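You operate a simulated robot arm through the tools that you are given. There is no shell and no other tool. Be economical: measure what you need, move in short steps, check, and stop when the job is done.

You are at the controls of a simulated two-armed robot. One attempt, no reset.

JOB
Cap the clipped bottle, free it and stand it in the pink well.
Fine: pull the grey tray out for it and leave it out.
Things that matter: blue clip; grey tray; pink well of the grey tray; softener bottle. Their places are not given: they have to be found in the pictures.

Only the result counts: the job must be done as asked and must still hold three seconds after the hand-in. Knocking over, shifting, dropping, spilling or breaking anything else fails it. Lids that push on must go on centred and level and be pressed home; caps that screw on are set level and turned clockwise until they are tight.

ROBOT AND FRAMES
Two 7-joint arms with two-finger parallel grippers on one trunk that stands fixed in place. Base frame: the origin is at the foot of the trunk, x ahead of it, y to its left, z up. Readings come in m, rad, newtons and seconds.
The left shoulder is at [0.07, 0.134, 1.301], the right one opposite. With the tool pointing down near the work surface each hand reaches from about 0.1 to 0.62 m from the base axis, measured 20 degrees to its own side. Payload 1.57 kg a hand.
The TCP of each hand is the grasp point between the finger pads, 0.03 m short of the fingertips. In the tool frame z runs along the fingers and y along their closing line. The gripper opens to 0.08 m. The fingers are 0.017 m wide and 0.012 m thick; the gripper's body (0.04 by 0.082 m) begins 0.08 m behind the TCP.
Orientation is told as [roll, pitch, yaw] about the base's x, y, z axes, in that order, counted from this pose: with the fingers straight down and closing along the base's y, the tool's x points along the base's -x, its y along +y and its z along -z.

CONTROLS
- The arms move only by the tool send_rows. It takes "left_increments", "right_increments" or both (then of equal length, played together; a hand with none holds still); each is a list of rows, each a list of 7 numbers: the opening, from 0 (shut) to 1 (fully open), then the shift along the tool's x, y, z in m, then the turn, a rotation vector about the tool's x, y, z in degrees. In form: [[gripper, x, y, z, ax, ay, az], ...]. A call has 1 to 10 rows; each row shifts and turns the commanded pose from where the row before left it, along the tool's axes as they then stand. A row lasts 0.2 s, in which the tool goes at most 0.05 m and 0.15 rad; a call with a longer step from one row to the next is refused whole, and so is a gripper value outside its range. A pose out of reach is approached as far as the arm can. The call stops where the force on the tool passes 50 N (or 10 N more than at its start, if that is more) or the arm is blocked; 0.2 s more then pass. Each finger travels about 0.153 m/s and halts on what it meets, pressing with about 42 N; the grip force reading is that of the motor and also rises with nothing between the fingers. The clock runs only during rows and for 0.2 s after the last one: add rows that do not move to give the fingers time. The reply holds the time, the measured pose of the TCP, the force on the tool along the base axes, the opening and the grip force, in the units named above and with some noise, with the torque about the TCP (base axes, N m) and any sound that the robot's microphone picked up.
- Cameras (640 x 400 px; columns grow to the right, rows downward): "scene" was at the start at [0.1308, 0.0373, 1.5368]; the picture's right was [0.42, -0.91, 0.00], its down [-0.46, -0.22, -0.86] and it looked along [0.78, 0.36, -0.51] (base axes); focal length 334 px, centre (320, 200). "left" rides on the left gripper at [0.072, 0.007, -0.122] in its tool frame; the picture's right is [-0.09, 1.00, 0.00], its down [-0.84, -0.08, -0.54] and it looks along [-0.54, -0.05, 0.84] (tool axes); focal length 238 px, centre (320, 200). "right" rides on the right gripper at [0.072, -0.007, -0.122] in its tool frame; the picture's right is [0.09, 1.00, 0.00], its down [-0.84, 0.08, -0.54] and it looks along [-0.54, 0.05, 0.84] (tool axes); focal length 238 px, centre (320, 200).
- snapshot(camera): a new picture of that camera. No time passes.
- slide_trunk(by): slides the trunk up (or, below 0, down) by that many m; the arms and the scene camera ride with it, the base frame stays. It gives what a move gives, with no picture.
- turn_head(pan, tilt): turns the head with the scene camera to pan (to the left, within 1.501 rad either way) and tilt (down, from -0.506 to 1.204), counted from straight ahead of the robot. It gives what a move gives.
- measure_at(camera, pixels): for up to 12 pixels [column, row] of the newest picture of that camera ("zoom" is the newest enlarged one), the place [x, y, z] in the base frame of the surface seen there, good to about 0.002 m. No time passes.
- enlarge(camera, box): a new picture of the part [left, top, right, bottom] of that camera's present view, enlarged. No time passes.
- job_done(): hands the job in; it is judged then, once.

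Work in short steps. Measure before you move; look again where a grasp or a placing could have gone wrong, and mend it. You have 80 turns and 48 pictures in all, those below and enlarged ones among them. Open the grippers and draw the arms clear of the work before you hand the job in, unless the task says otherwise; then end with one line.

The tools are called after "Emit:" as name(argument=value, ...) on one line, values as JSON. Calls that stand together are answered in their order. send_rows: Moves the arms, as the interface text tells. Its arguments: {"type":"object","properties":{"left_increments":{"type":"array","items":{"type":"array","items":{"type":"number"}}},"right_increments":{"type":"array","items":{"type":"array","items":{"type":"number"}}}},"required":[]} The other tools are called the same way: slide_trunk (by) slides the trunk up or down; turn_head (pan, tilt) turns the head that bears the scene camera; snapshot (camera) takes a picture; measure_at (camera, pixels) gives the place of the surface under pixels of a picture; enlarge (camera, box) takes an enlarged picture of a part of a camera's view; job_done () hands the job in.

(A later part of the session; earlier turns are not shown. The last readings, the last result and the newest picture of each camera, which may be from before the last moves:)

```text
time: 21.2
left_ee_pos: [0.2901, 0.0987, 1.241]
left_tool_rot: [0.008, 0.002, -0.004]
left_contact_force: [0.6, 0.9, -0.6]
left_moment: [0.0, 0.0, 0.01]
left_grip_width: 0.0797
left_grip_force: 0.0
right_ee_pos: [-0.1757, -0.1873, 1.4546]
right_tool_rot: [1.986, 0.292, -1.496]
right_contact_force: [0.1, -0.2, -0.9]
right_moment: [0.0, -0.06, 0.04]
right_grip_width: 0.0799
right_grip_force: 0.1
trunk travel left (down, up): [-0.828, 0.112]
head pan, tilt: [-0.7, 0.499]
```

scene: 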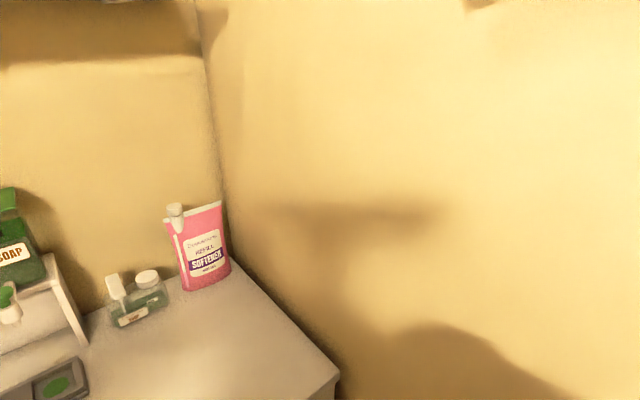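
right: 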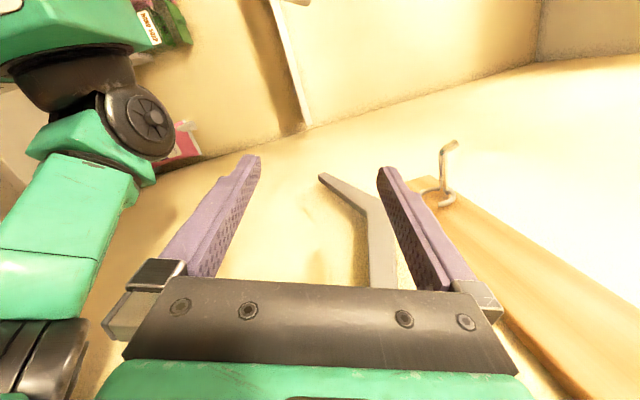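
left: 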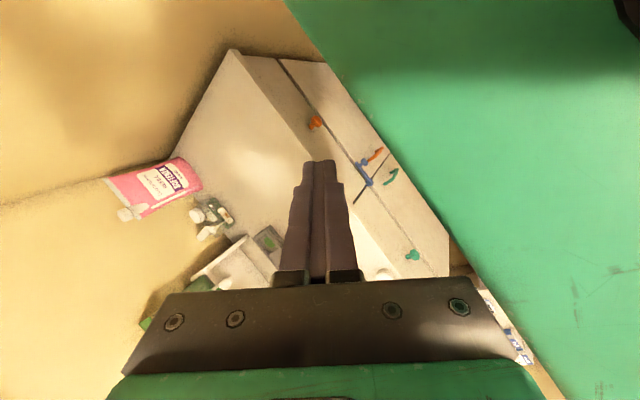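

The left hand is straight. The right arm stays parked behind. I bring the left hand forward toward the tray knob and turn the head there.

Emit:
send_rows(left_increments=[[1, -0.04, 0.009, 0.0225, 0, 0, 0], [1, -0.04, 0.009, 0.0225, 0, 0, 0], [1, -0.04, 0.009, 0.0225, 0, 0, 0], [1, -0.04, 0.009, 0.0225, 0, 0, 0], [1, 0, 0, 0, 0, 0, 0]])

Emit:
turn_head(pan=0.3, tilt=0.7)

Emit:
snapshot(camera="scene")

```text
time: 22.4
left_ee_pos: [0.4527, 0.1366, 1.1501]
left_tool_rot: [0.005, 0.001, -0.004]
left_contact_force: [0.1, 0.3, 0.7]
left_moment: [0.01, -0.04, -0.03]
left_grip_width: 0.0801
left_grip_force: 0.0
right_ee_pos: [-0.1769, -0.187, 1.4557]
right_tool_rot: [1.988, 0.292, -1.494]
right_contact_force: [-0.2, 0.4, 0.0]
right_moment: [0.0, -0.01, -0.02]
right_grip_width: 0.08
right_grip_force: 0.2
trunk travel left (down, up): [-0.828, 0.112]
head pan, tilt: [-0.7, 0.499]
```

```text
time: 23.7
left_ee_pos: [0.4515, 0.1371, 1.1506]
left_tool_rot: [0.005, 0.003, -0.004]
left_contact_force: [1.3, 0.4, 0.0]
left_moment: [0.01, -0.03, -0.02]
left_grip_width: 0.0801
left_grip_force: 0.1
right_ee_pos: [-0.1759, -0.1866, 1.4551]
right_tool_rot: [1.986, 0.294, -1.495]
right_contact_force: [-0.2, 0.2, 0.5]
right_moment: [-0.02, -0.02, 0.02]
right_grip_width: 0.0799
right_grip_force: 0.0
trunk travel left (down, up): [-0.828, 0.112]
head pan, tilt: [0.3, 0.7]
```

```text
18 pictures are left
```

scene: 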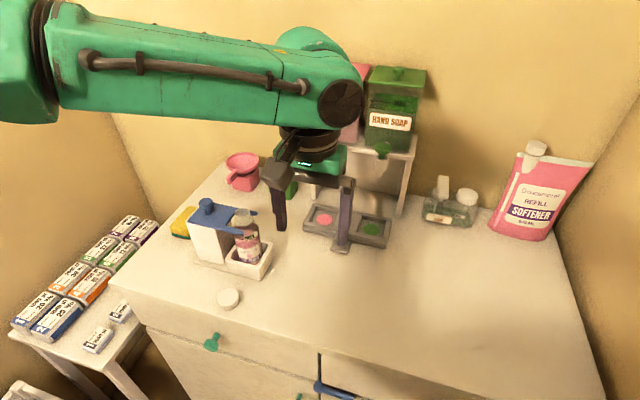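

All clear and undisturbed. I tilt the left hand 25° forward and move to just before and above the tray knob.

Emit:
send_rows(left_increments=[[1, 0, 0, 0, 0, -6.25, 0], [1, 0, 0, 0, 0, -6.25, 0], [1, 0, 0, 0, 0, -6.25, 0], [1, 0, 0, 0, 0, -6.25, 0], [1, -0.0148, -0.0006, 0.0345, 0, 0, 0], [1, -0.0148, -0.0006, 0.0345, 0, 0, 0], [1, -0.0148, -0.0006, 0.0345, 0, 0, 0], [1, -0.0148, -0.0006, 0.0345, 0, 0, 0], [1, -0.0148, -0.0006, 0.0345, 0, 0, 0], [1, -0.0148, -0.0006, 0.0345, 0, 0, 0]])

Emit:
send_rows(left_increments=[[1, 0, 0, 0, 0, 0, 0]])

```text
time: 25.9
left_ee_pos: [0.586, 0.1562, 1.0164]
left_tool_rot: [0.005, -0.435, -0.007]
left_contact_force: [-1.2, 0.3, 0.3]
left_moment: [-0.02, 0.02, -0.01]
left_grip_width: 0.08
left_grip_force: 0.1
left hand out of reach, approached as far as the arm can: row 9, 10
right_ee_pos: [-0.178, -0.1861, 1.4558]
right_tool_rot: [1.989, 0.292, -1.494]
right_contact_force: [0.0, 0.8, 0.3]
right_moment: [0.02, 0.01, -0.02]
right_grip_width: 0.0803
right_grip_force: 0.0
trunk travel left (down, up): [-0.828, 0.112]
head pan, tilt: [0.3, 0.7]
```

```text
time: 26.3
left_ee_pos: [0.5878, 0.1556, 1.0174]
left_tool_rot: [0.006, -0.433, -0.004]
left_contact_force: [0.5, 0.3, 0.7]
left_moment: [0.03, -0.02, 0.03]
left_grip_width: 0.0799
left_grip_force: 0.2
right_ee_pos: [-0.1755, -0.1867, 1.455]
right_tool_rot: [1.985, 0.295, -1.494]
right_contact_force: [-0.2, -0.2, -0.1]
right_moment: [0.02, 0.03, -0.01]
right_grip_width: 0.0801
right_grip_force: 0.1
trunk travel left (down, up): [-0.828, 0.112]
head pan, tilt: [0.3, 0.7]
```

Reach ended at x≈0.588 with this tilt. I go back upright, slightly back and lower, then probe the forward reach with the hand vertical.

Emit:
send_rows(left_increments=[[1, 0.03, -0.01, 0, 0, 6.25, 0], [1, 0.02, -0.012, 0, 0, 6.25, 0], [1, 0.02, 0, 0, 0, 6.25, 0], [1, 0.01, 0, 0, 0, 6.25, 0], [1, 0, 0, 0.02, 0, 0, 0], [1, -0.03, 0, 0.02, 0, 0, 0], [1, -0.03, 0, 0, 0, 0, 0], [1, -0.03, 0, 0, 0, 0, 0], [1, -0.03, 0, 0, 0, 0, 0], [1, -0.03, 0, 0, 0, 0, 0]])

Emit:
snapshot(camera="scene")

```text
time: 28.5
left_ee_pos: [0.537, 0.2083, 1.0166]
left_tool_rot: [0.005, 0.002, -0.003]
left_contact_force: [0.3, -0.5, 0.2]
left_moment: [-0.01, 0.0, 0.01]
left_grip_width: 0.0803
left_grip_force: 0.0
left hand out of reach, approached as far as the arm can: row 2, 3, 4, 5, 6, 7, 8, 9, 10
right_ee_pos: [-0.175, -0.1874, 1.4551]
right_tool_rot: [1.986, 0.293, -1.496]
right_contact_force: [0.7, -0.1, 0.4]
right_moment: [0.03, -0.01, 0.0]
right_grip_width: 0.0801
right_grip_force: 0.2
trunk travel left (down, up): [-0.828, 0.112]
head pan, tilt: [0.3, 0.7]
```

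```text
17 pictures are left
```

scene: 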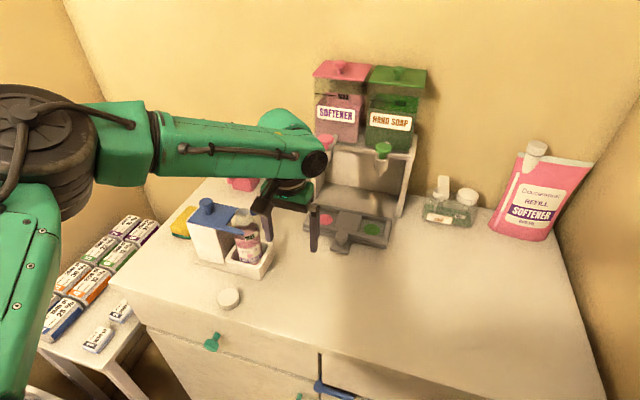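

The pose is limited by the arm's posture, not length; and the commanded pose now lies ahead of the hand. I pull the command back to (0.545, 0.135, 1.04) and try a yawed hand.

Emit:
send_rows(left_increments=[[1, 0.0375, 0.006, -0.025, 0, 0, 0], [1, 0.0375, 0.006, -0.025, 0, 0, 0], [1, 0.0375, 0.006, -0.025, 0, 0, 0], [1, 0.0375, 0.006, -0.025, 0, 0, 0], [1, 0, 0, 0, 0, 0, 8], [1, 0, 0, 0, 0, 0, 8], [1, 0, 0, 0, 0, 0, 8], [1, 0, 0, 0, 0, 0, 8], [1, 0, 0, 0, 0, 0, 8], [1, 0, 0, 0, 0, 0, 0]])

```text
time: 30.7
left_ee_pos: [0.3862, 0.2336, 1.1168]
left_tool_rot: [0.001, 0.003, -0.702]
left_contact_force: [-0.3, 0.0, -0.2]
left_moment: [0.0, -0.04, -0.01]
left_grip_width: 0.0798
left_grip_force: 0.0
right_ee_pos: [-0.1761, -0.1876, 1.4544]
right_tool_rot: [1.986, 0.293, -1.497]
right_contact_force: [-0.2, -0.7, 0.2]
right_moment: [-0.01, 0.0, -0.02]
right_grip_width: 0.0802
right_grip_force: 0.1
trunk travel left (down, up): [-0.828, 0.112]
head pan, tilt: [0.3, 0.7]
```

The command sticks to the reached pose. I now move forward toward (0.62, 0.134, 1.0) with yaw -40° to test its reach.

Emit:
send_rows(left_increments=[[1, -0.0348, 0.0106, 0.0167, 0, 0, 0], [1, -0.0348, 0.0106, 0.0167, 0, 0, 0], [1, -0.0348, 0.0106, 0.0167, 0, 0, 0], [1, -0.0348, 0.0106, 0.0167, 0, 0, 0], [1, -0.0348, 0.0106, 0.0167, 0, 0, 0], [1, -0.0348, 0.0106, 0.0167, 0, 0, 0], [1, -0.0348, 0.0106, 0.0167, 0, 0, 0], [1, 0, 0, 0, 0, 0, 0]])

```text
time: 32.5
left_ee_pos: [0.5281, 0.1804, 1.032]
left_tool_rot: [0.001, 0.005, -0.701]
left_contact_force: [0.2, -0.1, 0.6]
left_moment: [0.01, 0.01, -0.01]
left_grip_width: 0.0801
left_grip_force: 0.1
left hand out of reach, approached as far as the arm can: row 5, 6, 7
right_ee_pos: [-0.176, -0.1871, 1.4552]
right_tool_rot: [1.986, 0.293, -1.494]
right_contact_force: [-0.4, 0.5, 0.9]
right_moment: [-0.02, 0.0, 0.01]
right_grip_width: 0.0801
right_grip_force: 0.1
trunk travel left (down, up): [-0.828, 0.112]
head pan, tilt: [0.3, 0.7]
```

Reach seems better when the shoulder is higher relative to the hand, so I raise the trunk 0.10 m and then lower the hand forward again.

Emit:
slide_trunk(by=0.1)

Emit:
send_rows(left_increments=[[1, 0, 0, 0.035, 0, 0, -8], [1, 0, 0, 0.035, 0, 0, -8], [1, 0, 0, 0.035, 0, 0, -8], [1, 0, 0, 0.03, 0, 0, -8], [1, -0.005, -0.015, 0, 0, 0, -8], [1, -0.025, -0.015, 0, 0, 0, 0], [1, -0.03, -0.015, 0, 0, 0, 0], [1, -0.03, 0, 0, 0, 0, 0], [1, 0, 0, 0, 0, 0, 0]])

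```text
time: 33.4
left_ee_pos: [0.5205, 0.181, 1.102]
left_tool_rot: [0.003, 0.0, -0.701]
left_contact_force: [0.6, 1.0, -0.4]
left_moment: [0.03, 0.01, -0.03]
left_grip_width: 0.0799
left_grip_force: 0.0
right_ee_pos: [-0.2144, -0.1831, 1.4688]
right_tool_rot: [2.218, 0.275, -1.446]
right_contact_force: [-0.4, 0.2, -1.0]
right_moment: [0.0, -0.02, -0.01]
right_grip_width: 0.0799
right_grip_force: 0.1
trunk travel left (down, up): [-0.894, 0.046]
head pan, tilt: [0.3, 0.7]
stopped: the arm was blocked; the commanded pose is now the measured one
```

```text
time: 35.4
left_ee_pos: [0.5005, 0.1971, 1.0363]
left_tool_rot: [0.002, -0.005, -0.004]
left_contact_force: [-0.1, -0.8, -0.2]
left_moment: [-0.02, 0.0, 0.04]
left_grip_width: 0.0801
left_grip_force: 0.2
left hand out of reach, approached as far as the arm can: row 1, 2, 3, 4, 5, 6, 7, 8
right_ee_pos: [-0.2135, -0.184, 1.4683]
right_tool_rot: [2.209, 0.274, -1.446]
right_contact_force: [0.1, -0.1, -0.5]
right_moment: [-0.01, 0.03, 0.0]
right_grip_width: 0.08
right_grip_force: 0.1
trunk travel left (down, up): [-0.894, 0.046]
head pan, tilt: [0.3, 0.7]
```

Higher is worse, so lower must be better. I lift the left hand back and up, then lower the trunk by 0.22 m.

Emit:
send_rows(left_increments=[[1, 0.016, -0.006, -0.042, 0, 0, 0], [1, 0.016, -0.006, -0.042, 0, 0, 0], [1, 0.016, -0.006, -0.042, 0, 0, 0], [1, 0.016, -0.006, -0.042, 0, 0, 0], [1, 0.016, -0.006, -0.042, 0, 0, 0], [1, 0, 0, 0, 0, 0, 0]])

Emit:
slide_trunk(by=-0.22)

```text
time: 36.8
left_ee_pos: [0.4233, 0.1687, 1.2458]
left_tool_rot: [0.001, -0.004, -0.005]
left_contact_force: [-0.3, 0.4, -0.9]
left_moment: [0.0, 0.03, 0.04]
left_grip_width: 0.0798
left_grip_force: 0.1
right_ee_pos: [-0.2143, -0.1837, 1.4705]
right_tool_rot: [2.209, 0.274, -1.445]
right_contact_force: [0.1, -0.6, 0.7]
right_moment: [0.0, 0.01, 0.0]
right_grip_width: 0.0799
right_grip_force: 0.1
trunk travel left (down, up): [-0.894, 0.046]
head pan, tilt: [0.3, 0.7]
```

```text
time: 39.1
left_ee_pos: [0.4293, 0.1654, 1.0234]
left_tool_rot: [0.003, 0.0, -0.003]
left_contact_force: [-0.3, 0.7, -0.1]
left_moment: [0.02, -0.01, 0.01]
left_grip_width: 0.08
left_grip_force: 0.0
right_ee_pos: [-0.2061, -0.1862, 1.2521]
right_tool_rot: [2.199, 0.279, -1.444]
right_contact_force: [0.3, -0.1, 0.6]
right_moment: [-0.02, 0.01, 0.0]
right_grip_width: 0.0801
right_grip_force: 0.0
trunk travel left (down, up): [-0.674, 0.266]
head pan, tilt: [0.3, 0.7]
```

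Now tilt the left hand 30° forward and advance to (0.62, 0.134, 0.97), before the knob.

Emit:
send_rows(left_increments=[[1, 0, 0, 0, 0, -7.5, 0], [1, 0, 0, 0, 0, -7.5, 0], [1, 0, 0, 0, 0, -7.5, 0], [1, 0, 0, 0, 0, -7.5, 0], [1, -0.0276, -0.0062, 0.0282, 0, 0, 0], [1, -0.0276, -0.0062, 0.0282, 0, 0, 0], [1, -0.0276, -0.0062, 0.0282, 0, 0, 0], [1, -0.0276, -0.0062, 0.0282, 0, 0, 0], [1, -0.0276, -0.0062, 0.0282, 0, 0, 0], [1, 0, 0, 0, 0, 0, 0]])

Emit:
snapshot(camera="scene")

```text
time: 41.4
left_ee_pos: [0.6169, 0.1329, 0.9711]
left_tool_rot: [0.003, -0.525, -0.005]
left_contact_force: [0.3, 0.5, 0.2]
left_moment: [0.0, 0.02, -0.03]
left_grip_width: 0.0799
left_grip_force: 0.1
right_ee_pos: [-0.2073, -0.1872, 1.2517]
right_tool_rot: [2.2, 0.278, -1.445]
right_contact_force: [-0.4, 1.3, -0.2]
right_moment: [0.0, 0.01, 0.0]
right_grip_width: 0.08
right_grip_force: 0.2
trunk travel left (down, up): [-0.674, 0.266]
head pan, tilt: [0.3, 0.7]
```

```text
16 pictures are left
```

scene: 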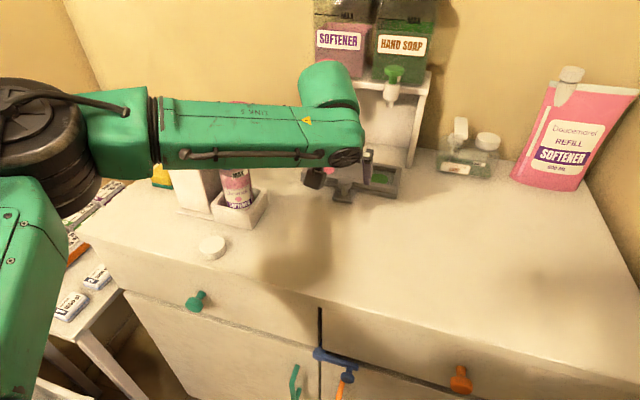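

Reached. I descend along the fingers to the knob (TCP ≈ 0.640, 0.1335, 0.930) and close.

Emit:
send_rows(left_increments=[[1, 0.0002, 0.0002, 0.0157, 0, 0, 0], [1, 0.0002, 0.0002, 0.0157, 0, 0, 0], [1, 0.0002, 0.0002, 0.0157, 0, 0, 0], [1, 0, 0, 0, 0, 0, 0], [0, 0, 0, 0, 0, 0, 0], [0, 0, 0, 0, 0, 0, 0], [0, 0, 0, 0, 0, 0, 0]])

Emit:
enlarge(camera="left", box=[220, 100, 420, 225])

```text
time: 43.0
left_ee_pos: [0.6207, 0.1475, 0.9324]
left_tool_rot: [0.007, -0.519, -0.008]
left_contact_force: [-11.2, -7.3, -9.6]
left_moment: [-0.08, 0.39, -0.29]
left_grip_width: 0.0001
left_grip_force: 20.9
left hand out of reach, approached as far as the arm can: row 1, 2, 3
right_ee_pos: [-0.2065, -0.1889, 1.2511]
right_tool_rot: [2.201, 0.279, -1.445]
right_contact_force: [0.3, 0.5, 0.3]
right_moment: [-0.04, 0.02, -0.01]
right_grip_width: 0.0804
right_grip_force: 0.0
trunk travel left (down, up): [-0.674, 0.266]
head pan, tilt: [0.3, 0.7]
```

```text
3.20 times, centred on (320, 162) of left
```

zoom: 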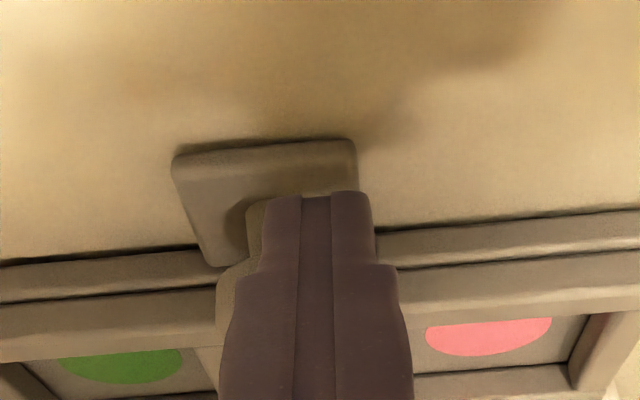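

The arm stopped short at (0.62, 0.1475). I back off along the fingers and check where the forearm runs before lowering the trunk further.

Emit:
send_rows(left_increments=[[0, 0, 0, -0.03, 0, 0, 0], [0, 0, 0, -0.03, 0, 0, 0], [0, 0, 0, -0.03, 0, 0, 0], [1, 0, -0.012, 0, 0, -7.5, 0], [1, 0, 0, 0, 0, -7.5, 0], [1, 0, 0, 0, 0, 0, 0]])

Emit:
measure_at(camera="scene", pixels=[[180, 120], [180, 165], [260, 110], [300, 160], [120, 110], [60, 150], [20, 250], [340, 110], [70, 200]])

```text
time: 44.4
left_ee_pos: [0.5772, 0.1373, 1.0117]
left_tool_rot: [0.006, -0.787, -0.008]
left_contact_force: [0.1, 0.0, 0.9]
left_moment: [0.02, 0.02, -0.01]
left_grip_width: 0.0798
left_grip_force: 0.1
right_ee_pos: [-0.2056, -0.1877, 1.2525]
right_tool_rot: [2.199, 0.277, -1.445]
right_contact_force: [-0.7, -0.5, 0.3]
right_moment: [0.02, 0.01, -0.04]
right_grip_width: 0.0799
right_grip_force: 0.1
trunk travel left (down, up): [-0.674, 0.266]
head pan, tilt: [0.3, 0.7]
```

```text
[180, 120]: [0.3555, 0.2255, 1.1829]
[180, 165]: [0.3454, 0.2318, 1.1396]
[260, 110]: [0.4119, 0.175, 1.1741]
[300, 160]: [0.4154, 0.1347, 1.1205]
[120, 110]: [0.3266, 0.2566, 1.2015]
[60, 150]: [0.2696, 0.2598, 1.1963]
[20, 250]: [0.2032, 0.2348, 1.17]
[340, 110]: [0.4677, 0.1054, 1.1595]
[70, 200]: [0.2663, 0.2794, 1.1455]
```

The forearm is well clear. With 45° tilt I retry the approach without closing yet.

Emit:
send_rows(left_increments=[[1, 0.0057, -0.0013, 0.033, 0, 0, 0], [1, 0.0057, -0.0013, 0.033, 0, 0, 0], [1, 0.0057, -0.0013, 0.033, 0, 0, 0], [1, 0, 0, 0, 0, 0, 0]])

```text
time: 45.4
left_ee_pos: [0.6333, 0.1308, 0.9294]
left_tool_rot: [0.007, -0.784, -0.009]
left_contact_force: [0.1, 0.2, 0.0]
left_moment: [-0.01, 0.05, 0.01]
left_grip_width: 0.0798
left_grip_force: 0.0
right_ee_pos: [-0.2058, -0.1888, 1.2524]
right_tool_rot: [2.2, 0.278, -1.446]
right_contact_force: [-0.1, 1.5, 0.0]
right_moment: [-0.01, -0.02, -0.02]
right_grip_width: 0.0802
right_grip_force: 0.1
trunk travel left (down, up): [-0.674, 0.266]
head pan, tilt: [0.3, 0.7]
```

Reached (0.633, 0.131, 0.929). I nudge +0.003 in y, close on the knob and check the width.

Emit:
send_rows(left_increments=[[1, -0.002, 0.003, 0.004, 0, 0, 0], [0.3, 0, 0, 0, 0, 0, 0], [0, 0, 0, 0, 0, 0, 0], [0, 0, 0, 0, 0, 0, 0], [0, 0, 0, 0, 0, 0, 0]])

```text
time: 46.5
left_ee_pos: [0.6398, 0.1351, 0.928]
left_tool_rot: [0.005, -0.785, -0.006]
left_contact_force: [-0.2, 0.7, -1.0]
left_moment: [0.01, 0.0, 0.02]
left_grip_width: 0.0271
left_grip_force: 37.8
right_ee_pos: [-0.2037, -0.1875, 1.2512]
right_tool_rot: [2.2, 0.277, -1.445]
right_contact_force: [0.1, 0.2, 0.2]
right_moment: [-0.02, -0.02, 0.0]
right_grip_width: 0.0798
right_grip_force: 0.1
trunk travel left (down, up): [-0.674, 0.266]
head pan, tilt: [0.3, 0.7]
```

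Gripped (27 mm). I pull the tray toward -x in small steps.

Emit:
send_rows(left_increments=[[0, 0.0106, 0, -0.0106, 0, 0, 0], [0, 0.0106, 0, -0.0106, 0, 0, 0], [0, 0.0106, 0, -0.0106, 0, 0, 0], [0, 0.0106, 0, -0.0106, 0, 0, 0], [0, 0.0106, 0, -0.0106, 0, 0, 0], [0, 0.0106, 0, -0.0106, 0, 0, 0], [0, 0.0106, 0, -0.0106, 0, 0, 0], [0, 0.0106, 0, -0.0106, 0, 0, 0], [0, 0, 0, 0, 0, 0, 0]])

Emit:
enlarge(camera="scene", box=[160, 60, 460, 260])

```text
time: 48.5
left_ee_pos: [0.5193, 0.135, 0.9272]
left_tool_rot: [0.008, -0.784, -0.011]
left_contact_force: [-0.6, -8.3, -5.5]
left_moment: [-0.15, -0.04, -0.15]
left_grip_width: 0.0271
left_grip_force: 37.6
right_ee_pos: [-0.204, -0.1892, 1.2512]
right_tool_rot: [2.199, 0.28, -1.447]
right_contact_force: [-0.4, -0.3, -0.1]
right_moment: [0.01, -0.01, -0.03]
right_grip_width: 0.0802
right_grip_force: 0.0
trunk travel left (down, up): [-0.674, 0.266]
head pan, tilt: [0.3, 0.7]
```

```text
2.00 times, centred on (310, 160) of scene
```

zoom: 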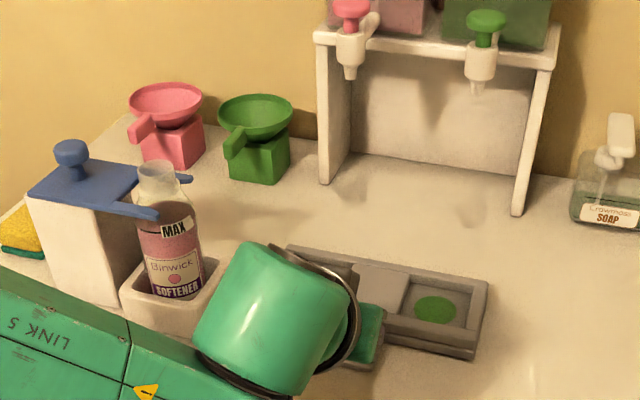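

The tray came out 0.12 m. I release the knob, back off along the fingers and straighten, going up.

Emit:
send_rows(left_increments=[[0.6, 0, 0, 0, 0, 0, 0], [1, 0, 0, 0, 0, 0, 0], [1, 0, 0, -0.03, 0, 0, 0], [1, 0, 0, -0.04, 0, 0, 0], [1, -0.02, 0, -0.04, 0, 7.5, 0], [1, -0.02, 0, -0.04, 0, 7.5, 0], [1, 0, 0, -0.03, 0, 7.5, 0], [1, 0, 0, -0.02, 0, 7.5, 0], [1, 0, 0, 0, 0, 7.5, 0], [1, 0, 0, 0, 0, 7.5, 0]])

```text
time: 50.8
left_ee_pos: [0.4256, 0.1354, 1.1082]
left_tool_rot: [0.005, 0.004, -0.003]
left_contact_force: [-0.1, -0.3, 0.4]
left_moment: [0.01, 0.04, 0.02]
left_grip_width: 0.0803
left_grip_force: 0.0
left hand out of reach, approached as far as the arm can: row 4
right_ee_pos: [-0.2039, -0.1879, 1.2505]
right_tool_rot: [2.197, 0.278, -1.445]
right_contact_force: [0.5, -0.1, 0.0]
right_moment: [0.0, 0.0, 0.0]
right_grip_width: 0.0801
right_grip_force: 0.0
trunk travel left (down, up): [-0.674, 0.266]
head pan, tilt: [0.3, 0.7]
```

Now the cap: I move the left hand above it (0.445, 0.317) and look at the cap and the bottle mouth.

Emit:
send_rows(left_increments=[[1, -0.004, 0.036, 0.005, 0, 0, 0], [1, -0.004, 0.036, 0.005, 0, 0, 0], [1, -0.004, 0.036, 0.005, 0, 0, 0], [1, -0.004, 0.036, 0.005, 0, 0, 0], [1, -0.004, 0.037, 0.005, 0, 0, 0], [1, 0, 0, 0.01, 0, 0, 0], [1, 0, 0, 0, 0, 0, 0]])

Emit:
enlarge(camera="left", box=[230, 120, 410, 240])

Emit:
enlarge(camera="scene", box=[160, 120, 320, 260])

```text
time: 52.4
left_ee_pos: [0.4466, 0.3191, 1.0729]
left_tool_rot: [0.003, 0.002, 0.0]
left_contact_force: [-0.5, -0.6, -0.3]
left_moment: [-0.01, -0.03, -0.01]
left_grip_width: 0.0799
left_grip_force: 0.1
right_ee_pos: [-0.2049, -0.1867, 1.2509]
right_tool_rot: [2.2, 0.278, -1.444]
right_contact_force: [0.5, -0.4, 0.1]
right_moment: [-0.01, 0.0, 0.02]
right_grip_width: 0.0799
right_grip_force: 0.0
trunk travel left (down, up): [-0.674, 0.266]
head pan, tilt: [0.3, 0.7]
```

```text
3.33 times, centred on (320, 180) of left
```

zoom: 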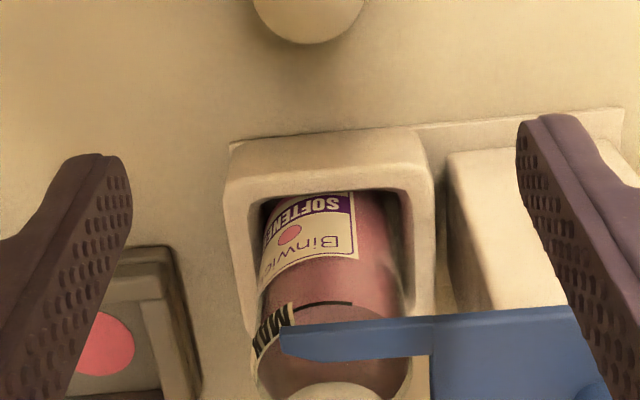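

```text
2.86 times, centred on (240, 190) of scene
```

zoom: 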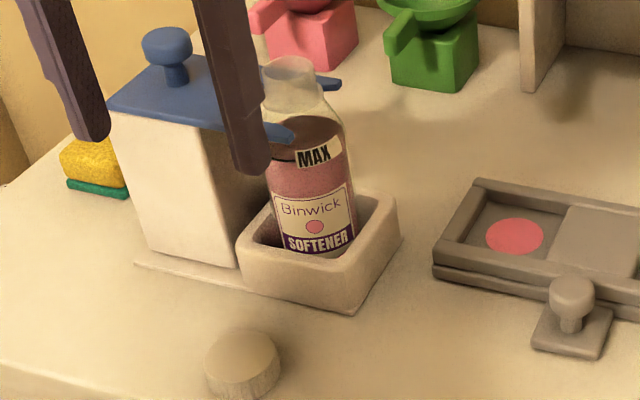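

I measure the bottle rim, neck, cap, clip and tray points in this zoom.

Emit:
measure_at(camera="zoom", pixels=[[266, 68], [311, 68], [288, 79], [288, 58], [288, 95], [242, 352], [208, 350], [277, 348], [242, 335], [515, 236], [345, 310], [433, 255]])

Emit:
enlarge(camera="scene", box=[210, 120, 260, 155])

Emit:
enlarge(camera="scene", box=[190, 230, 240, 262])

```text
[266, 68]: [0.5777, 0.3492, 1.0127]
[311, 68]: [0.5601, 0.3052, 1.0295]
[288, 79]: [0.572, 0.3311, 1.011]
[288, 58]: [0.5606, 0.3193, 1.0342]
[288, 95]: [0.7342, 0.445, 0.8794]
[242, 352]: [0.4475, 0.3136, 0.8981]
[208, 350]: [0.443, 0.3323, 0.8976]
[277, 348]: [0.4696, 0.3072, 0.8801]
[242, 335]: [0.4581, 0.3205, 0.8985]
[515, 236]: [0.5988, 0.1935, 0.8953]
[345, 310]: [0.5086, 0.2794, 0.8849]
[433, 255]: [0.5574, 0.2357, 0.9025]
```

```text
11.43 times, centred on (235, 138) of scene
```

zoom: 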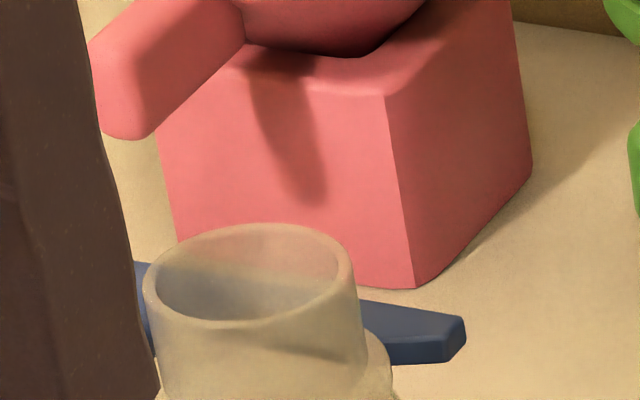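

```text
12.50 times, centred on (215, 246) of scene
```

zoom: 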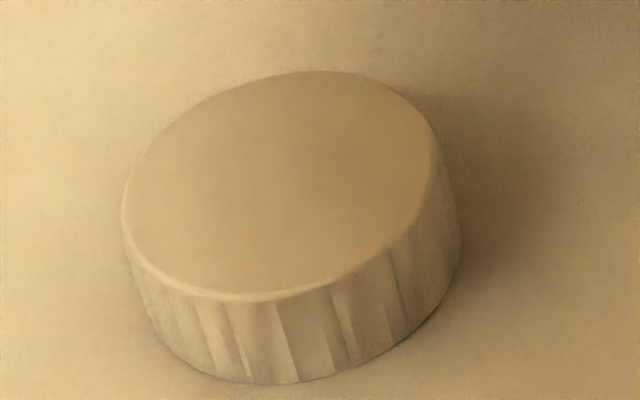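

The cap has ribbed sides, so I treat it as a screw cap. I measure the cap's top edge here.

Emit:
measure_at(camera="zoom", pixels=[[130, 212], [430, 145], [315, 78], [262, 292], [280, 185], [170, 145], [400, 250], [180, 268], [400, 95], [300, 385], [455, 250]])

Emit:
enlarge(camera="scene", box=[210, 125, 260, 160])

Emit:
measure_at(camera="zoom", pixels=[[148, 233], [349, 213], [242, 268], [253, 170], [190, 190], [320, 185], [320, 250], [180, 260], [250, 330], [170, 320], [355, 300], [430, 280]])

```text
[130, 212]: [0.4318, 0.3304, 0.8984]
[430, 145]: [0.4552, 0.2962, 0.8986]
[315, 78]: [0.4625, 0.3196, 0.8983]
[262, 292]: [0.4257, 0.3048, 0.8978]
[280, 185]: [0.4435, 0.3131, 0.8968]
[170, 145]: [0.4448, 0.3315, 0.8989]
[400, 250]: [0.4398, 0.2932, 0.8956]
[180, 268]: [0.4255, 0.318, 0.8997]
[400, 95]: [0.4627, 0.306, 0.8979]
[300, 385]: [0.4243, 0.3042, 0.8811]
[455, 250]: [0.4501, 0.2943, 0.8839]
```

```text
11.43 times, centred on (235, 142) of scene
```

zoom: 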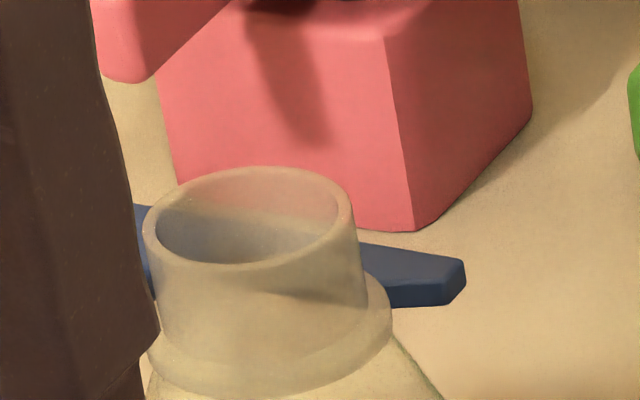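

```text
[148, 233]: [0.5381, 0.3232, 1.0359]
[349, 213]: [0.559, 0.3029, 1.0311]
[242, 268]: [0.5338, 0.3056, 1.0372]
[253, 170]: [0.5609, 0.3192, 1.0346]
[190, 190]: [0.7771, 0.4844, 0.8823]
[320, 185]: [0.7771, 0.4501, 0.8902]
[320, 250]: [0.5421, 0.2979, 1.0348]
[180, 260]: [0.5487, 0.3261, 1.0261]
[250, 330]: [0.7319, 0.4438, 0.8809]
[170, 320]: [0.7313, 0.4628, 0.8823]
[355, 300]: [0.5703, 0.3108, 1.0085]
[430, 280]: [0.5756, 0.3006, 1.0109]
```

Cap centre (0.444, 0.3125), ⌀41 mm, top 0.898; bottle mouth centre (0.548, 0.3127), top 1.035. I descend on the cap and grip it.

Emit:
send_rows(left_increments=[[1, 0.0026, -0.0066, 0.03, 0, 0, 0], [1, 0, 0, 0.04, 0, 0, 0], [1, 0, 0, 0.04, 0, 0, 0], [1, 0, 0, 0.035, 0, 0, 0], [1, 0, 0, 0.014, 0, 0, 0], [1, 0, 0, 0, 0, 0, 0], [0.3, 0, 0, 0, 0, 0, 0], [0.2, 0, 0, 0, 0, 0, 0], [0, 0, 0, 0, 0, 0, 0], [0, 0, 0, 0, 0, 0, 0]])

```text
time: 54.5
left_ee_pos: [0.4432, 0.3122, 0.9134]
left_tool_rot: [0.004, 0.004, -0.003]
left_contact_force: [0.6, -0.5, 0.2]
left_moment: [0.01, 0.0, 0.0]
left_grip_width: 0.0401
left_grip_force: 42.0
right_ee_pos: [-0.2042, -0.1872, 1.2511]
right_tool_rot: [2.2, 0.277, -1.446]
right_contact_force: [-0.5, -0.3, 0.1]
right_moment: [-0.01, -0.04, -0.01]
right_grip_width: 0.08
right_grip_force: 0.1
trunk travel left (down, up): [-0.674, 0.266]
head pan, tilt: [0.3, 0.7]
```

Cap held. I lift it straight up while turning the hand +60° in yaw (room for the clockwise turn later).

Emit:
send_rows(left_increments=[[0, 0, 0, -0.02, 0, 0, 0], [0, 0, 0, -0.04, 0, 0, 0], [0, 0, 0, -0.04, 0, 0, -7.5], [0, 0, 0, -0.04, 0, 0, -7.5], [0, 0, 0, -0.042, 0, 0, -7.5], [0, 0, 0, 0, 0, 0, -7.5], [0, 0, 0, 0, 0, 0, -7.5], [0, 0, 0, 0, 0, 0, -7.5], [0, 0, 0, 0, 0, 0, -7.5], [0, 0, 0, 0, 0, 0, -7.5]])

Emit:
send_rows(left_increments=[[0, -0.0132, -0.0227, 0, 0, 0, 0], [0, -0.0132, -0.0227, 0, 0, 0, 0], [0, -0.0132, -0.0227, 0, 0, 0, 0], [0, -0.0132, -0.0227, 0, 0, 0, 0], [0, 0, 0, 0, 0, 0, 0]])

```text
time: 56.8
left_ee_pos: [0.444, 0.3108, 1.0964]
left_tool_rot: [0.002, -0.004, 1.047]
left_contact_force: [-0.6, -0.3, 0.0]
left_moment: [0.01, 0.0, 0.01]
left_grip_width: 0.04
left_grip_force: 41.9
right_ee_pos: [-0.2053, -0.1872, 1.2511]
right_tool_rot: [2.199, 0.278, -1.445]
right_contact_force: [-0.4, -0.1, 0.3]
right_moment: [-0.04, 0.04, -0.01]
right_grip_width: 0.0801
right_grip_force: 0.0
trunk travel left (down, up): [-0.674, 0.266]
head pan, tilt: [0.3, 0.7]
```

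```text
time: 58.0
left_ee_pos: [0.5454, 0.3081, 1.0982]
left_tool_rot: [0.005, -0.012, 1.03]
left_contact_force: [-0.5, -0.8, -0.1]
left_moment: [-0.01, -0.03, 0.0]
left_grip_width: 0.0402
left_grip_force: 41.5
left hand out of reach, approached as far as the arm can: row 4
right_ee_pos: [-0.2074, -0.1868, 1.2511]
right_tool_rot: [2.2, 0.277, -1.444]
right_contact_force: [0.2, -0.2, 0.8]
right_moment: [0.0, 0.03, -0.01]
right_grip_width: 0.08
right_grip_force: 0.1
trunk travel left (down, up): [-0.674, 0.266]
head pan, tilt: [0.3, 0.7]
```

Just short by ~5 mm with this yaw. I turn the yaw back to about +30° and retry the last millimetres.

Emit:
send_rows(left_increments=[[0, 0, 0, 0, 0, 0.7, 7.5], [0, 0, 0, 0, 0, 0, 7.5], [0, 0, 0, 0, 0, 0, 7.5], [0, 0, 0, 0, 0, 0, 7.5], [0, -0.0045, 0.0027, 0, 0, 0, 0], [0, 0, 0, 0, 0, 0, 0]])

```text
time: 59.4
left_ee_pos: [0.5461, 0.317, 1.0999]
left_tool_rot: [-0.002, 0.01, 0.519]
left_contact_force: [0.3, 0.4, 0.7]
left_moment: [-0.02, 0.02, 0.03]
left_grip_width: 0.0403
left_grip_force: 41.7
left hand out of reach, approached as far as the arm can: row 1
right_ee_pos: [-0.2056, -0.1871, 1.2517]
right_tool_rot: [2.199, 0.279, -1.446]
right_contact_force: [-1.2, -0.1, 0.3]
right_moment: [-0.01, -0.01, 0.04]
right_grip_width: 0.0802
right_grip_force: 0.2
trunk travel left (down, up): [-0.674, 0.266]
head pan, tilt: [0.3, 0.7]
```

Reach is fine at +30°. I centre on (0.548, 0.3127) and lower to just above the mouth.

Emit:
send_rows(left_increments=[[0, 0.0005, -0.0047, 0, 0, -0.5, 0], [0, 0, 0, 0.01, 0, 0, 0], [0, 0, 0, 0.01, 0, 0, 0], [0, 0, 0, 0, 0, 0, 0]])

Emit:
enlarge(camera="scene", box=[190, 90, 290, 160])

```text
time: 60.4
left_ee_pos: [0.5474, 0.3115, 1.0812]
left_tool_rot: [-0.002, 0.002, 0.519]
left_contact_force: [-0.5, 0.0, 0.3]
left_moment: [-0.05, 0.01, 0.03]
left_grip_width: 0.0399
left_grip_force: 42.4
right_ee_pos: [-0.2054, -0.1876, 1.2514]
right_tool_rot: [2.199, 0.277, -1.446]
right_contact_force: [-0.1, -0.4, 0.5]
right_moment: [0.0, -0.01, 0.02]
right_grip_width: 0.08
right_grip_force: 0.1
trunk travel left (down, up): [-0.674, 0.266]
head pan, tilt: [0.3, 0.7]
```

```text
5.71 times, centred on (240, 125) of scene
```

zoom: 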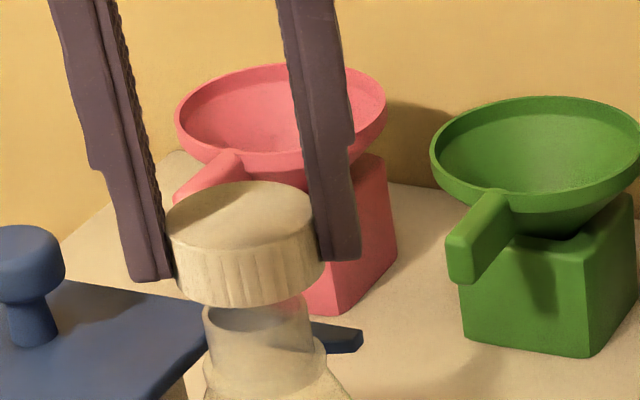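

Aligned well visually. I check the cap top and rim by measurement.

Emit:
measure_at(camera="zoom", pixels=[[176, 225], [308, 212], [245, 185], [240, 250], [245, 215], [245, 302], [258, 322], [210, 312], [308, 310]])

```text
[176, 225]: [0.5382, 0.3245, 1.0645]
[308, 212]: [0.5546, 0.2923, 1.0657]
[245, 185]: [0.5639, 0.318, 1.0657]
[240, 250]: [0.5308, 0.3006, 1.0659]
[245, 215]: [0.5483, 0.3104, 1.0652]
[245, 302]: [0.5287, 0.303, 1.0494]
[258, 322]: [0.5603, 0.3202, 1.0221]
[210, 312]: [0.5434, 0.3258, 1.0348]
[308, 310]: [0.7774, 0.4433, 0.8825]
```

Cap is level (top 1.065). I shift +1 mm in y and lower slowly onto the neck, watching force.

Emit:
send_rows(left_increments=[[0, -0.0011, 0.0007, 0.004, 0, 0, 0], [0, 0, 0, 0.004, 0, 0, 0], [0, 0, 0, 0.004, 0, 0, 0], [0, 0, 0, 0.003, 0, 0, 0], [0, 0, 0, 0.002, 0, 0, 0], [0, 0, 0, 0, 0, 0, 0]])

```text
time: 61.8
left_ee_pos: [0.5484, 0.312, 1.0631]
left_tool_rot: [-0.002, 0.003, 0.52]
left_contact_force: [0.9, -0.1, 0.0]
left_moment: [-0.02, -0.01, 0.0]
left_grip_width: 0.0401
left_grip_force: 42.2
right_ee_pos: [-0.2052, -0.1862, 1.2523]
right_tool_rot: [2.199, 0.277, -1.444]
right_contact_force: [1.2, -0.9, -0.6]
right_moment: [-0.03, 0.0, -0.03]
right_grip_width: 0.0799
right_grip_force: 0.0
trunk travel left (down, up): [-0.674, 0.266]
head pan, tilt: [0.3, 0.7]
```

No contact yet and the skirt is already below the rim level, so it is going over the neck. Continue in 2 mm steps.

Emit:
send_rows(left_increments=[[0, 0, 0, 0.002, 0, 0, 0], [0, 0, 0, 0.002, 0, 0, 0], [0, 0, 0, 0.002, 0, 0, 0], [0, 0, 0, 0.002, 0, 0, 0], [0, 0, 0, 0.002, 0, 0, 0], [0, 0, 0, 0.002, 0, 0, 0], [0, 0, 0, 0, 0, 0, 0]])

```text
time: 63.4
left_ee_pos: [0.5455, 0.3107, 1.0553]
left_tool_rot: [-0.003, -0.009, 0.521]
left_contact_force: [6.6, 4.2, 31.9]
left_moment: [0.6, -0.62, -0.02]
left_grip_width: 0.0399
left_grip_force: 41.6
right_ee_pos: [-0.2085, -0.1894, 1.2506]
right_tool_rot: [2.202, 0.278, -1.446]
right_contact_force: [-0.2, -0.1, -0.2]
right_moment: [-0.04, -0.02, -0.02]
right_grip_width: 0.0799
right_grip_force: 0.1
trunk travel left (down, up): [-0.674, 0.266]
head pan, tilt: [0.3, 0.7]
heard: snap
```

A snap was heard at TCP 1.055 with 32 N. I look at the cap's seat.

Emit:
enlarge(camera="scene", box=[190, 110, 290, 180])

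Emit:
measure_at(camera="zoom", pixels=[[185, 180], [310, 170], [245, 148], [245, 205], [245, 178], [250, 258], [300, 270], [210, 270]])

```text
5.71 times, centred on (240, 145) of scene
```

zoom: 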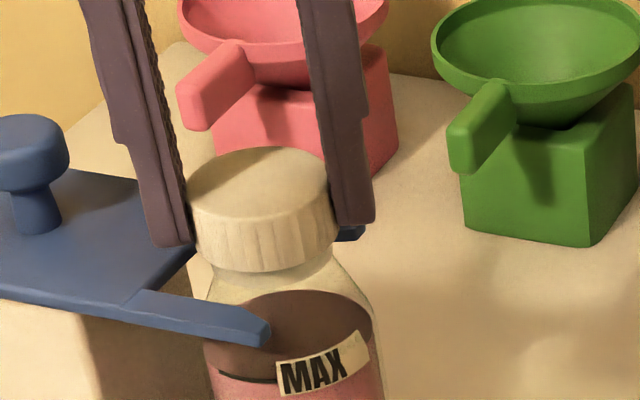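

```text
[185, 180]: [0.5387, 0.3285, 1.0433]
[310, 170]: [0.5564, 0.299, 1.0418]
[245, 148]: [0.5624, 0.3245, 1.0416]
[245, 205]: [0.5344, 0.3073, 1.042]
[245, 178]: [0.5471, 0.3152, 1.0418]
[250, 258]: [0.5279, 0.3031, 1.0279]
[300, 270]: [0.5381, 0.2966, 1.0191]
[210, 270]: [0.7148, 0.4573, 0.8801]
```

The cap sits level (top 1.042) against the neck ring, so it is a snap-on lid. I press slightly more to confirm it is home.

Emit:
send_rows(left_increments=[[0, 0, 0, 0.001, 0, 0, 0], [0, 0, 0, 0.001, 0, 0, 0], [0, 0, 0, 0.001, 0, 0, 0], [0, 0, 0, 0, 0, 0, 0]])

```text
time: 64.4
left_ee_pos: [0.5464, 0.3104, 1.0549]
left_tool_rot: [-0.008, -0.012, 0.52]
left_contact_force: [-3.2, -1.8, 18.1]
left_moment: [-0.38, 0.89, 0.02]
left_grip_width: 0.0402
left_grip_force: 42.3
right_ee_pos: [-0.21, -0.1888, 1.2514]
right_tool_rot: [2.202, 0.277, -1.445]
right_contact_force: [0.2, -0.4, 0.9]
right_moment: [-0.01, 0.02, 0.02]
right_grip_width: 0.0798
right_grip_force: 0.1
trunk travel left (down, up): [-0.674, 0.266]
head pan, tilt: [0.3, 0.7]
stopped in row 4 (left hand): the force on the tool passed its limit at 50 N (the readings are from after the stop); the commanded pose is now the measured one
```

Pressed to 50 N with no more travel: it is home. I release, rise and back off; meanwhile measure the blue clip's knob.

Emit:
measure_at(camera="zoom", pixels=[[30, 140], [62, 155], [30, 120], [20, 165], [10, 125], [38, 205], [18, 205], [55, 205], [120, 200], [150, 180], [20, 260], [220, 315]])

Emit:
send_rows(left_increments=[[0.5, 0, 0, 0, 0, 0, 0], [1, 0, 0, 0, 0, 0, 0], [1, 0, 0, 0, 0, 0, 0], [1, 0, 0, -0.03, 0, 0, 0], [1, 0, 0, -0.04, 0, 0, 0], [1, 0.04, 0, 0, 0, 0, 0], [1, 0.04, 0, 0, 0, 0, 0], [1, 0, 0, 0, 0, -7.5, 0], [1, 0, 0, 0, 0, -7.5, 0], [1, 0, 0, 0, 0, 0, 0]])

```text
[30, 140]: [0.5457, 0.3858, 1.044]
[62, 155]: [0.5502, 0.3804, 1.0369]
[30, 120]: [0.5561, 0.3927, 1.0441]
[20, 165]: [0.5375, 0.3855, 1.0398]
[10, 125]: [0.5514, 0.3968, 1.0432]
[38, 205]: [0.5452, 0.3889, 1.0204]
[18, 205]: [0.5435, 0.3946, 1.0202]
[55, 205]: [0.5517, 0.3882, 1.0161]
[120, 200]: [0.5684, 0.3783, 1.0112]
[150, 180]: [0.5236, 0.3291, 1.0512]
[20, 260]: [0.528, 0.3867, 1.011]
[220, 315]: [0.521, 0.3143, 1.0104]
```

```text
time: 66.6
left_ee_pos: [0.4732, 0.2709, 1.1169]
left_tool_rot: [-0.006, -0.269, 0.52]
left_contact_force: [1.5, 1.1, -0.6]
left_moment: [-0.01, 0.01, 0.03]
left_grip_width: 0.0799
left_grip_force: 0.1
left hand out of reach, approached as far as the arm can: row 5
right_ee_pos: [-0.2057, -0.1872, 1.2519]
right_tool_rot: [2.198, 0.277, -1.445]
right_contact_force: [-0.5, 0.4, 1.3]
right_moment: [-0.01, -0.01, 0.02]
right_grip_width: 0.0803
right_grip_force: 0.1
trunk travel left (down, up): [-0.674, 0.266]
head pan, tilt: [0.3, 0.7]
```

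Knob axis ≈ (0.551, 0.392), head 1.03–1.044. I tilt to 45° while shifting sideways, then approach to a pre-grasp pose.

Emit:
send_rows(left_increments=[[1, 0, 0.0166, 0, 0, -7.4, 0], [1, 0, 0.0166, 0, 0, -7.4, 0], [1, 0, 0.0166, 0, 0, -7.4, 0], [1, 0, 0.0165, 0, 0, -7.4, 0], [1, -0.0103, 0, 0.0282, 0, 0, 0], [1, -0.0103, 0, 0.0282, 0, 0, 0], [1, -0.0103, 0, 0.0282, 0, 0, 0], [1, 0, 0, 0, 0, 0, 0]])

```text
time: 68.4
left_ee_pos: [0.5118, 0.3703, 1.0781]
left_tool_rot: [-0.007, -0.785, 0.525]
left_contact_force: [-0.3, 0.1, 0.1]
left_moment: [0.01, 0.03, -0.02]
left_grip_width: 0.0798
left_grip_force: 0.0
right_ee_pos: [-0.2064, -0.1874, 1.252]
right_tool_rot: [2.199, 0.279, -1.445]
right_contact_force: [-0.1, -0.1, 0.6]
right_moment: [0.02, 0.01, -0.01]
right_grip_width: 0.0801
right_grip_force: 0.0
trunk travel left (down, up): [-0.674, 0.266]
head pan, tilt: [0.3, 0.7]
```

On target. I advance 48 mm along the fingers and close on the clip knob.

Emit:
send_rows(left_increments=[[1, 0, 0, 0.02, 0, 0, 0], [1, 0, 0, 0.018, 0, 0, 0], [1, 0, 0, 0.01, 0, 0, 0], [1, 0, 0, 0, 0, 0, 0], [0.3, 0, 0, 0, 0, 0, 0], [0, 0, 0, 0, 0, 0, 0], [0, 0, 0, 0, 0, 0, 0], [0, 0, 0, 0, 0, 0, 0]])

Emit:
enlarge(camera="scene", box=[160, 80, 320, 190])

```text
time: 70.2
left_ee_pos: [0.5404, 0.3884, 1.046]
left_tool_rot: [-0.006, -0.785, 0.526]
left_contact_force: [-1.0, 0.6, -1.2]
left_moment: [0.04, 0.01, -0.03]
left_grip_width: 0.0266
left_grip_force: 37.1
right_ee_pos: [-0.2059, -0.1873, 1.2515]
right_tool_rot: [2.198, 0.276, -1.446]
right_contact_force: [0.0, 0.4, 1.0]
right_moment: [0.02, 0.03, 0.0]
right_grip_width: 0.0801
right_grip_force: 0.1
trunk travel left (down, up): [-0.674, 0.266]
head pan, tilt: [0.3, 0.7]
```

```text
3.64 times, centred on (240, 135) of scene
```

zoom: 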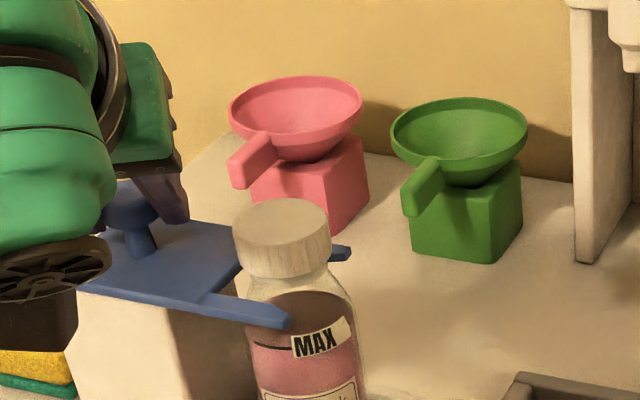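

Gripped the clip knob (27 mm). I pull the clip toward +y in 8 mm steps.

Emit:
send_rows(left_increments=[[0, -0.0028, 0.0069, 0.0028, 0, 0, 0], [0, -0.0028, 0.0069, 0.0028, 0, 0, 0], [0, -0.0028, 0.0069, 0.0028, 0, 0, 0], [0, -0.0028, 0.0069, 0.0028, 0, 0, 0], [0, 0, 0, 0, 0, 0, 0]])

```text
time: 71.4
left_ee_pos: [0.5401, 0.4185, 1.0465]
left_tool_rot: [-0.005, -0.788, 0.525]
left_contact_force: [0.6, 0.3, 2.5]
left_moment: [0.12, -0.17, -0.05]
left_grip_width: 0.0266
left_grip_force: 37.5
right_ee_pos: [-0.2048, -0.1878, 1.252]
right_tool_rot: [2.199, 0.277, -1.443]
right_contact_force: [0.1, -1.1, -0.7]
right_moment: [-0.02, 0.0, -0.03]
right_grip_width: 0.0803
right_grip_force: 0.0
trunk travel left (down, up): [-0.674, 0.266]
head pan, tilt: [0.3, 0.7]
```

It slides freely. I pull another 45 mm.

Emit:
send_rows(left_increments=[[0, -0.0028, 0.0069, 0.0028, 0, 0, 0], [0, -0.0028, 0.0069, 0.0028, 0, 0, 0], [0, -0.0028, 0.0069, 0.0028, 0, 0, 0], [0, -0.0028, 0.0069, 0.0028, 0, 0, 0], [0, -0.0028, 0.0069, 0.0028, 0, 0, 0], [0, 0, 0, 0, 0, 0, 0]])

Emit:
enlarge(camera="scene", box=[140, 100, 340, 240])

```text
time: 72.5
left_ee_pos: [0.5409, 0.4357, 1.046]
left_tool_rot: [-0.021, -0.782, 0.512]
left_contact_force: [1.6, -29.4, -2.0]
left_moment: [-0.29, -0.67, -0.57]
left_grip_width: 0.0269
left_grip_force: 36.8
right_ee_pos: [-0.2035, -0.1944, 1.2514]
right_tool_rot: [2.201, 0.281, -1.444]
right_contact_force: [-0.3, 0.7, 1.4]
right_moment: [0.01, 0.0, -0.01]
right_grip_width: 0.08
right_grip_force: 0.2
trunk travel left (down, up): [-0.674, 0.266]
head pan, tilt: [0.3, 0.7]
stopped in row 5 (left hand): the force on the tool passed its limit at 55 N (the readings are from after the stop); the commanded pose is now the measured one
```

```text
2.86 times, centred on (240, 170) of scene
```

zoom: 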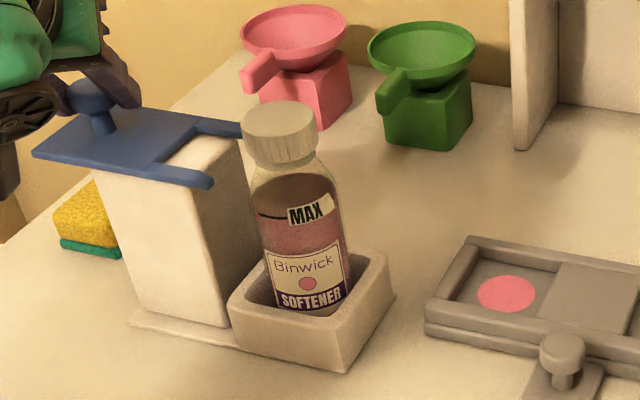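

The clip is at its end stop and the fork is clear of the neck. I measure prong tips, bottle body, and the pink well.

Emit:
measure_at(camera="zoom", pixels=[[208, 182], [240, 128], [270, 200], [335, 195], [300, 215], [262, 240], [345, 240], [507, 293], [462, 262], [550, 265], [460, 305], [535, 312]])

Emit:
send_rows(left_increments=[[0.5, 0, 0, 0, 0, 0, 0], [1, 0, 0, 0, 0, 0, 0], [1, 0, 0, -0.02, 0, 0, 0], [1, 0, 0, -0.04, 0, 0, 0], [1, 0, 0, -0.04, 0, 0, 0], [1, 0, 0, -0.02, 0, 7.5, 4], [1, 0, 0, 0, 0, 7.5, 4], [1, 0, 0, 0, 0, 7.5, 4], [1, 0, 0, 0, 0, 7.5, 4], [1, 0, 0, 0, 0, 0, 0]])

```text
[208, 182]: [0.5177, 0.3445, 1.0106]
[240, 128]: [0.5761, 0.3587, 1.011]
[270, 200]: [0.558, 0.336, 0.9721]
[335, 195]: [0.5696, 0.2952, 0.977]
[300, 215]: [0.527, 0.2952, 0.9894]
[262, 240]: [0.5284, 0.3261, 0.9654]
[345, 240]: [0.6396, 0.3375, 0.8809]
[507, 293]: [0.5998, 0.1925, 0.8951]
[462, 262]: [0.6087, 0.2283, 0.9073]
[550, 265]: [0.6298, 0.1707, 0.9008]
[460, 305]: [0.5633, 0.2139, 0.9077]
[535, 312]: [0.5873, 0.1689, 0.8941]
```

```text
time: 74.7
left_ee_pos: [0.4647, 0.4066, 1.1296]
left_tool_rot: [0.125, -0.237, 0.232]
left_contact_force: [0.7, -0.4, 0.2]
left_moment: [0.02, 0.02, 0.01]
left_grip_width: 0.08
left_grip_force: 0.1
right_ee_pos: [-0.2043, -0.1869, 1.2514]
right_tool_rot: [2.205, 0.277, -1.443]
right_contact_force: [-0.2, 0.1, 0.1]
right_moment: [0.06, 0.01, -0.02]
right_grip_width: 0.0799
right_grip_force: 0.0
trunk travel left (down, up): [-0.674, 0.266]
head pan, tilt: [0.3, 0.7]
```

Plan: grip the bottle body with fingers closing along x (yaw 75°, tilt 25° leaning from −y), clear of the clip post. First I turn the hand to that orientation.

Emit:
send_rows(left_increments=[[1, 0, 0, 0, -1.74, -0.83, -7.33], [1, 0, 0, 0, -1.74, -0.83, -7.33], [1, 0, 0, 0, -1.74, -0.83, -7.33], [1, 0, 0, 0, -1.74, -0.83, -7.33], [1, 0, 0, 0, -1.74, -0.83, -7.33], [1, 0, 0, 0, -1.74, -0.83, -7.33], [1, 0, 0, 0, -1.74, -0.83, -7.33], [1, 0, 0, 0, -1.74, -0.83, -7.33], [1, 0, 0, 0, 0, 0, 0]])

Emit:
send_rows(left_increments=[[1, 0.0258, -0.0349, 0.0007, 0, 0, 0], [1, 0.0258, -0.0349, 0.0007, 0, 0, 0], [1, 0.0258, -0.0349, 0.0007, 0, 0, 0], [1, 0, 0, 0, 0, 0, 0]])

```text
time: 76.7
left_ee_pos: [0.466, 0.4055, 1.1293]
left_tool_rot: [0.0, -0.437, 1.312]
left_contact_force: [0.9, 0.5, -0.2]
left_moment: [-0.02, 0.01, 0.02]
left_grip_width: 0.08
left_grip_force: 0.0
right_ee_pos: [-0.2052, -0.188, 1.2529]
right_tool_rot: [2.203, 0.276, -1.445]
right_contact_force: [0.0, -0.8, -0.3]
right_moment: [-0.01, 0.02, 0.0]
right_grip_width: 0.08
right_grip_force: 0.1
trunk travel left (down, up): [-0.674, 0.266]
head pan, tilt: [0.3, 0.7]
```

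```text
time: 77.7
left_ee_pos: [0.5466, 0.3145, 1.093]
left_tool_rot: [-0.003, -0.437, 1.312]
left_contact_force: [-0.2, 0.2, -0.2]
left_moment: [0.02, -0.01, 0.0]
left_grip_width: 0.0799
left_grip_force: 0.1
right_ee_pos: [-0.2059, -0.1878, 1.2505]
right_tool_rot: [2.203, 0.277, -1.445]
right_contact_force: [-0.1, 0.2, 0.1]
right_moment: [-0.01, 0.0, -0.01]
right_grip_width: 0.0799
right_grip_force: 0.0
trunk travel left (down, up): [-0.674, 0.266]
head pan, tilt: [0.3, 0.7]
```

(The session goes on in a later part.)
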